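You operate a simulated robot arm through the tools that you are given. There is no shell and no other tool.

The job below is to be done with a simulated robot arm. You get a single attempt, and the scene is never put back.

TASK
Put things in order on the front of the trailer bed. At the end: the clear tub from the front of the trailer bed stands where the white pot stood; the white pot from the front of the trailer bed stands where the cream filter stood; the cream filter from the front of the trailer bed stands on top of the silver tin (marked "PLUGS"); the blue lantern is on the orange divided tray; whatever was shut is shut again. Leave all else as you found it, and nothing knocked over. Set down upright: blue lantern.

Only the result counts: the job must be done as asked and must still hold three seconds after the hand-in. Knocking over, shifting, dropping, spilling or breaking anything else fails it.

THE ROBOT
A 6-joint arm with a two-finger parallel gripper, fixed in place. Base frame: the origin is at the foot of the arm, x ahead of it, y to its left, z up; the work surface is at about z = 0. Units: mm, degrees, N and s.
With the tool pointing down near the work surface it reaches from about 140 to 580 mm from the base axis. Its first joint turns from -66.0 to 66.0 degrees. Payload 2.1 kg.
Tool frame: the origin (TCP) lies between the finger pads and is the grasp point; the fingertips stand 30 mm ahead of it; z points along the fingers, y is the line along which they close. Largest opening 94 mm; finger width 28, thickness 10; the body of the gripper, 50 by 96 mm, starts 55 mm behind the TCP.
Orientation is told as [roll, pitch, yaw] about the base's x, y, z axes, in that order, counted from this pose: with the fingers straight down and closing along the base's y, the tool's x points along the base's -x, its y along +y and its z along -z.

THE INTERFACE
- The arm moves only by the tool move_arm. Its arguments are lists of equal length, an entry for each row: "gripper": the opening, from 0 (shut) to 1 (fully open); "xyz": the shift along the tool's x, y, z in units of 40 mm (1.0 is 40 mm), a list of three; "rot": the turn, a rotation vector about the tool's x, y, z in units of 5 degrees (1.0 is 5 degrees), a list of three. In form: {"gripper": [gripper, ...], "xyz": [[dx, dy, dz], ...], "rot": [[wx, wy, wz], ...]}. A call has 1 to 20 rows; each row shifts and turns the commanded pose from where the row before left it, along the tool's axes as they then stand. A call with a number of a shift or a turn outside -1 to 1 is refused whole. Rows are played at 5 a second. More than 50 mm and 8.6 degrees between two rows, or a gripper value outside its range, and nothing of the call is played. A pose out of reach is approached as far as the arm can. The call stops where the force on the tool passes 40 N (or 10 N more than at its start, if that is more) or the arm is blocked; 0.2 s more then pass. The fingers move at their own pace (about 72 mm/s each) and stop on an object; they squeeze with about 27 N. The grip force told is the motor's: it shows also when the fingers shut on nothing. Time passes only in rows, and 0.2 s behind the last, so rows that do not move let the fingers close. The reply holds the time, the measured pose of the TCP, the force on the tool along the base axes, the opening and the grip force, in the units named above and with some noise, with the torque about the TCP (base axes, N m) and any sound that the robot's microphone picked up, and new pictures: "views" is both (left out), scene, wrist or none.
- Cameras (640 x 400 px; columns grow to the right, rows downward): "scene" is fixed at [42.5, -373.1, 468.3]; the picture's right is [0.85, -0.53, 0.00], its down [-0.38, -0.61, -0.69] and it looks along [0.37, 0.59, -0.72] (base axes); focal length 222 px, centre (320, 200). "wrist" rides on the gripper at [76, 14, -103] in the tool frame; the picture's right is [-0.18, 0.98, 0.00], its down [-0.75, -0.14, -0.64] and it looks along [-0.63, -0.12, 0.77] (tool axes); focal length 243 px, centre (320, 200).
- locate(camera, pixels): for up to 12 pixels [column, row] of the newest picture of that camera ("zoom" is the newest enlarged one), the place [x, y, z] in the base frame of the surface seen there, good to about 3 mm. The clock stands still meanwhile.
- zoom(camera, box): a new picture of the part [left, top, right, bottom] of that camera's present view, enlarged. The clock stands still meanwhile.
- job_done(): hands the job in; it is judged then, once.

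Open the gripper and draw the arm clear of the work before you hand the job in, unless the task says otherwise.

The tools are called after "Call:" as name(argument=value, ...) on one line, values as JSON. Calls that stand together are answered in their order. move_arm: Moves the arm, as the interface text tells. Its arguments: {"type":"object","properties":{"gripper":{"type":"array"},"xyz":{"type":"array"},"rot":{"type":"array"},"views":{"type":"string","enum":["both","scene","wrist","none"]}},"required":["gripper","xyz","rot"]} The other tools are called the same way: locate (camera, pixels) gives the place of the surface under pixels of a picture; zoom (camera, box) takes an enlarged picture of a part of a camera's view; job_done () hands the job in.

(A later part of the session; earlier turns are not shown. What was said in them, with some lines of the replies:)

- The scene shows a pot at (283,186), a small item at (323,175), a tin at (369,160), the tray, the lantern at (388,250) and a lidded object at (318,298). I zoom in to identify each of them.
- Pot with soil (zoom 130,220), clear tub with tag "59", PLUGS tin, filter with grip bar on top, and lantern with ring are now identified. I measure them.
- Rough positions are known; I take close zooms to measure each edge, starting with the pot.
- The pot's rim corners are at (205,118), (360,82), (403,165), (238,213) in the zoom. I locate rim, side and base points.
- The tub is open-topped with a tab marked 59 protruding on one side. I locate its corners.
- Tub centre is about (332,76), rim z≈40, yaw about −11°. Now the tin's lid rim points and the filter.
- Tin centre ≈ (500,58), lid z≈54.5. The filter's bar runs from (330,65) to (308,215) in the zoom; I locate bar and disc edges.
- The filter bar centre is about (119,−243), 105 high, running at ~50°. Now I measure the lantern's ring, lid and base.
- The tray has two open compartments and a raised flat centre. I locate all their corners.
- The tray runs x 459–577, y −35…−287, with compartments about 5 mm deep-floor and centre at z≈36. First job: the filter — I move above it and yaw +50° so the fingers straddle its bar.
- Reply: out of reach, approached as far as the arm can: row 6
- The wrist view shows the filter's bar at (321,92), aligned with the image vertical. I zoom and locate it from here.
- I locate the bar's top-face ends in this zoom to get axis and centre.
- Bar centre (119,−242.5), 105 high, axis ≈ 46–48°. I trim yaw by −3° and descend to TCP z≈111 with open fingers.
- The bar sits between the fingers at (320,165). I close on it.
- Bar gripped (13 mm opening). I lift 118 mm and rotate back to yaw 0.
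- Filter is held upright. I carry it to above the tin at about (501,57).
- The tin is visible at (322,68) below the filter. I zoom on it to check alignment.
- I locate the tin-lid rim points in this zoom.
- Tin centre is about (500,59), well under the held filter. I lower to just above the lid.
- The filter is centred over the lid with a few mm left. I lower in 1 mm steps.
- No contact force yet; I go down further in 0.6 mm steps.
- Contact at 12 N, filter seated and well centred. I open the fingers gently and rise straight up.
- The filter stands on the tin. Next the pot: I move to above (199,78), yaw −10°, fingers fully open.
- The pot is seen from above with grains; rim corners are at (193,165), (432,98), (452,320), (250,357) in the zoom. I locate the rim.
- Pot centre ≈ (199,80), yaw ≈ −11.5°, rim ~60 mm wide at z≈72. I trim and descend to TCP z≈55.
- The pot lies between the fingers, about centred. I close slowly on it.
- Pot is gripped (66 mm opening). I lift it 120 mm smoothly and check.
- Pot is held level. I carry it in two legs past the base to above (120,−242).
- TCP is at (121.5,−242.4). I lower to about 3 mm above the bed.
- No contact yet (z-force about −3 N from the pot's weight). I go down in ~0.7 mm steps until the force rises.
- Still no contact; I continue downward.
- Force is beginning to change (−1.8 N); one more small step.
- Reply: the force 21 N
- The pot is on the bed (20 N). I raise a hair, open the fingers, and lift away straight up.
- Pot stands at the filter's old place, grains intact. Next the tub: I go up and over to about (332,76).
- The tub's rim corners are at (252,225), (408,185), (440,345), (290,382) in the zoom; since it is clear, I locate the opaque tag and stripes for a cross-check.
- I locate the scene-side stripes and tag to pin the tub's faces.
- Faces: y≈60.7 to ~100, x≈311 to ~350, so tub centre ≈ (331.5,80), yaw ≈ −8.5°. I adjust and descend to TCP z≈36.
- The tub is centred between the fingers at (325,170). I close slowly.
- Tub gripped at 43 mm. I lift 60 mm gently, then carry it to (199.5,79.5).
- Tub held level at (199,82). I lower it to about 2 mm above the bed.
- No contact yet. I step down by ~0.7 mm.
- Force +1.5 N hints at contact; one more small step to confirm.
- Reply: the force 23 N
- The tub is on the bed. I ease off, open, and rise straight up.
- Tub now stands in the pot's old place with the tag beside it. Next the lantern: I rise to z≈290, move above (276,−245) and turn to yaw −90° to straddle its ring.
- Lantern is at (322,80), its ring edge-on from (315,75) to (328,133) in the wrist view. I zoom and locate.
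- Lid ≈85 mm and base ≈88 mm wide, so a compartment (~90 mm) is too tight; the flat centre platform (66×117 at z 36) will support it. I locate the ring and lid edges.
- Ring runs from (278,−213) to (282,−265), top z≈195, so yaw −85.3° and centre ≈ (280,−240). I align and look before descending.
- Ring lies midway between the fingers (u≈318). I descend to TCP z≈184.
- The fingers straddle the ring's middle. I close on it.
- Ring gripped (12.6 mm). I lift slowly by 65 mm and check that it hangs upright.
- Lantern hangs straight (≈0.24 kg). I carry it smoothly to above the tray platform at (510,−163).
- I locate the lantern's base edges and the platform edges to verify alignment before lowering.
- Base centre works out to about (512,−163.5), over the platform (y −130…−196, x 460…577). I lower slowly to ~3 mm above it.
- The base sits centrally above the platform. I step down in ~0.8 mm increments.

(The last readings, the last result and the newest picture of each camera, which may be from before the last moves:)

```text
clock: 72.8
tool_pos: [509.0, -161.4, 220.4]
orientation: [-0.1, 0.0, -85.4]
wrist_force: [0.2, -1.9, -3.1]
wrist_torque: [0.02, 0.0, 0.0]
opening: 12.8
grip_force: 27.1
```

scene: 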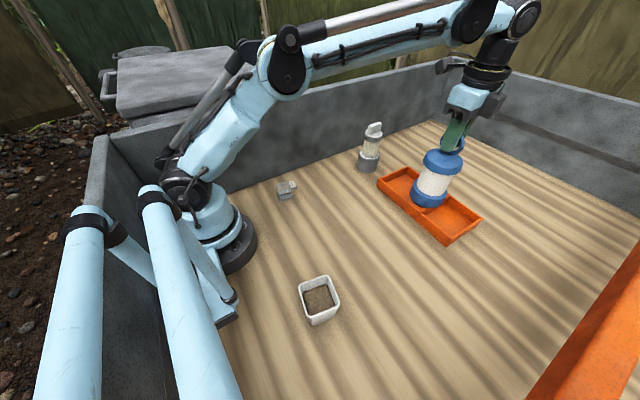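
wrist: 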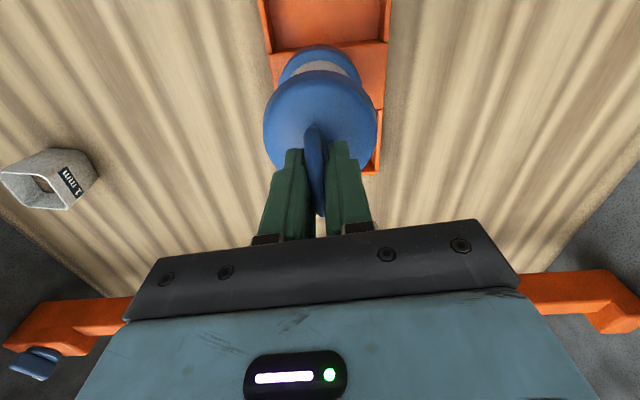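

Still hanging free (−3.1 N). I continue down.

Call:
move_arm(gripper=[0, 0, 0, 0], xyz=[[0, 0, 0.02], [0, 0, 0.015], [0, 0, 0], [0, 0, 0]], rot=[[0, 0, 0], [0, 0, 0], [0, 0, 0], [0, 0, 0]], views="none")

```text
clock: 73.8
tool_pos: [508.1, -161.9, 219.3]
orientation: [0.1, 0.0, -85.4]
wrist_force: [0.7, -0.5, 19.2]
wrist_torque: [-0.02, 0.0, -0.02]
opening: 13.2
grip_force: 26.5
```

Contact (19 N) and no torque. I ease off slightly, open gently and let it settle.

Call:
move_arm(gripper=[0, 0.16, 0.2, 0.28, 0.4, 0.5, 0.5], xyz=[[0, 0, -0.012], [0, 0, 0], [0, 0, 0], [0, 0, 0], [0, 0, 0], [0, 0, 0], [0, 0, 0]], rot=[[0, 0, 0], [0, 0, 0], [0, 0, 0], [0, 0, 0], [0, 0, 0], [0, 0, 0], [0, 0, 0]])

Call:
zoom(camera="scene", box=[370, 120, 490, 250])

```text
clock: 75.4
tool_pos: [508.9, -163.1, 217.8]
orientation: [0.1, 0.0, -85.3]
wrist_force: [-0.1, 0.1, 0.8]
wrist_torque: [0.06, -0.01, 0.0]
opening: 47.3
grip_force: 0.1
```

scene: 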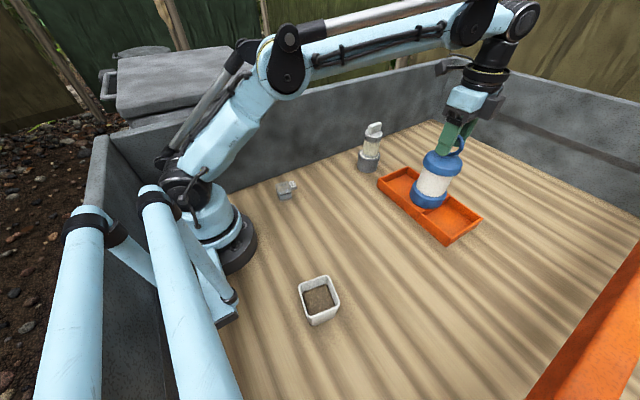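
wrist: 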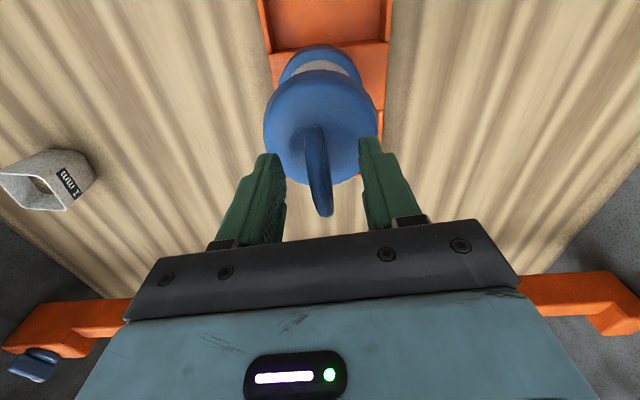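

```text
3.08 times, centred on (430, 185) of scene
```

zoom: 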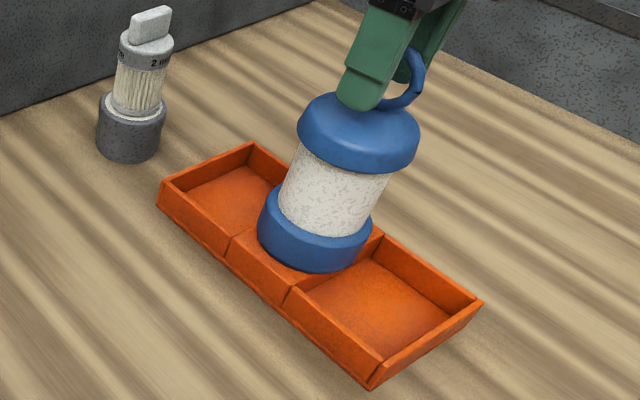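

Lantern stands upright and level on the platform. I rise straight up, then draw back toward the base.

Call:
move_arm(gripper=[0.5, 0.5, 0.5, 0.5, 0.5, 0.5], xyz=[[0, 0, -0.2], [0, 0, -0.4], [0, 0, -0.5], [0, 0, -0.5], [0, 0, -0.2], [0, 0, 0]], rot=[[0, 0, 0], [0, 0, 0], [0, 0, 0], [0, 0, 0], [0, 0, 0], [0, 0, 0]])

```text
clock: 76.8
tool_pos: [501.0, -158.8, 277.2]
orientation: [0.1, 0.1, -85.4]
wrist_force: [0.1, -0.4, -0.1]
wrist_torque: [-0.01, -0.02, 0.0]
opening: 46.8
grip_force: 0.1
out of reach, approached as far as the arm can: row 4, 5
```

scene: 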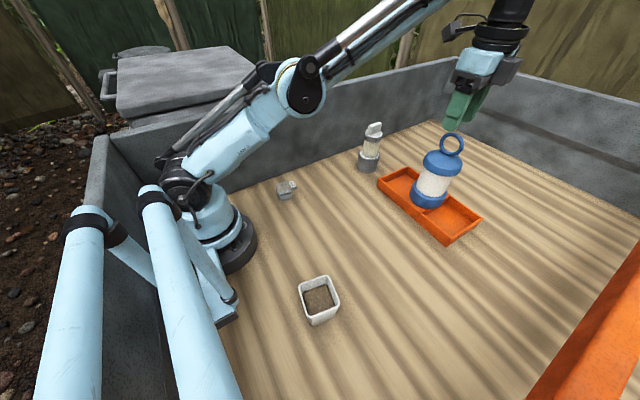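
wrist: 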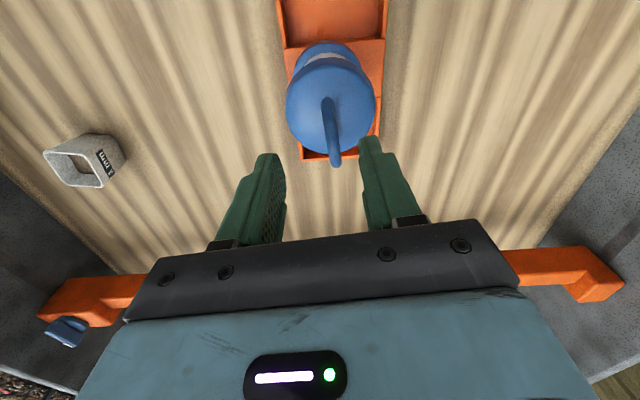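

Fingertips (z≈247) are clear of the ring top (~231). I draw back toward the base over open bed.

Call:
move_arm(gripper=[0.5, 0.5, 0.5, 0.5, 0.5, 0.5, 0.5, 0.5, 0.5], xyz=[[0, -0.3, 0], [0, -0.7, 0], [0, -0.8, 0], [0, -0.8, 0], [0, -0.8, 0], [0, -0.8, 0], [0, -0.6, 0], [0, 0, 0], [0, 0, 0]], rot=[[0, 0, 0], [0, 0, 0], [0, 0, 0], [0, 0, 0], [0, 0, 0], [0, 0, 0], [0, 0, 0], [0, 0, 0], [0, 0, 0]])

Call:
zoom(camera="scene", box=[340, 110, 490, 250])

Call:
zoom(camera="scene", box=[255, 160, 365, 330])

```text
clock: 78.8
tool_pos: [307.9, -174.8, 276.5]
orientation: [0.1, 0.0, -85.3]
wrist_force: [-0.4, -0.6, 0.3]
wrist_torque: [0.04, -0.01, -0.01]
opening: 46.8
grip_force: 0.0
```

scene: 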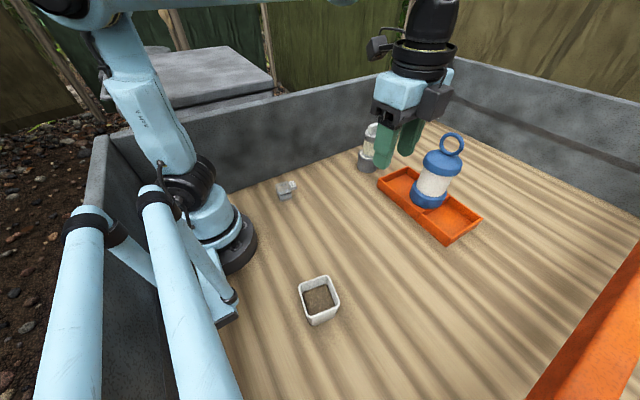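
wrist: 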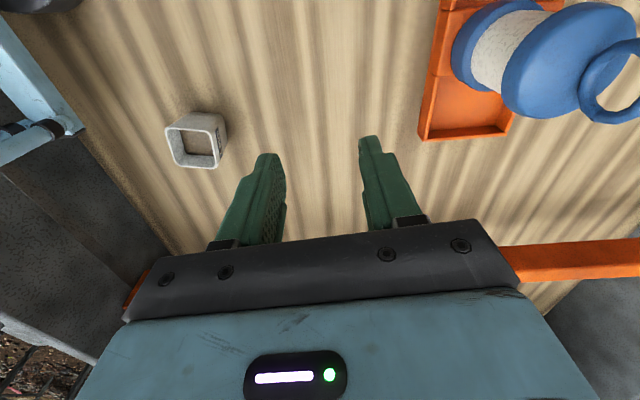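

```text
2.86 times, centred on (415, 180) of scene
```

zoom: 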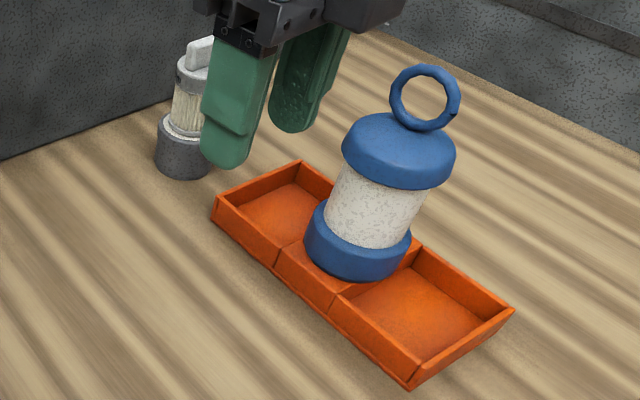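

```text
2.35 times, centred on (310, 245) of scene
```

zoom: 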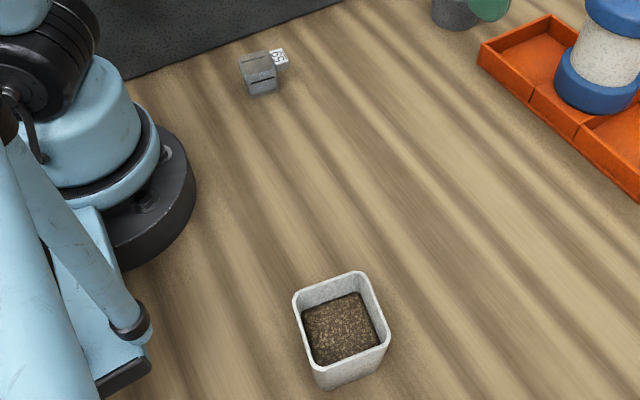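

Everything stands upright: filter on the tin, pot at the filter's place, tub at the pot's place, lantern on the tray, gripper open and clear. I hand in the job.

Call:
job_done()

```text
The job is handed in.
```

I've handed the job in. I haven't seen a verdict, but the last pictures showed everything standing upright and in place:

- **Cream filter:** it stands on top of the silver "PLUGS" tin, centred to within a few millimetres.
- **White pot:** it stands where the filter stood, at about (120, −242) mm, with its grains still inside.
- **Clear tub:** it stands where the pot stood, at about (200, 80) mm, with its "59" tag on the same side as before.
- **Blue lantern:** it stands upright on the raised centre of the orange tray. Its base is about 88 mm wide and each compartment only about 90 mm, so I didn't try to fit it in one. The base overhangs the raised part by about 12 mm on two sides, but sits flat and centred.

I opened nothing, and the tin's lid is still shut. The gripper was open and clear of the work when I handed in. The tin and the tray did not look shifted in the pictures.
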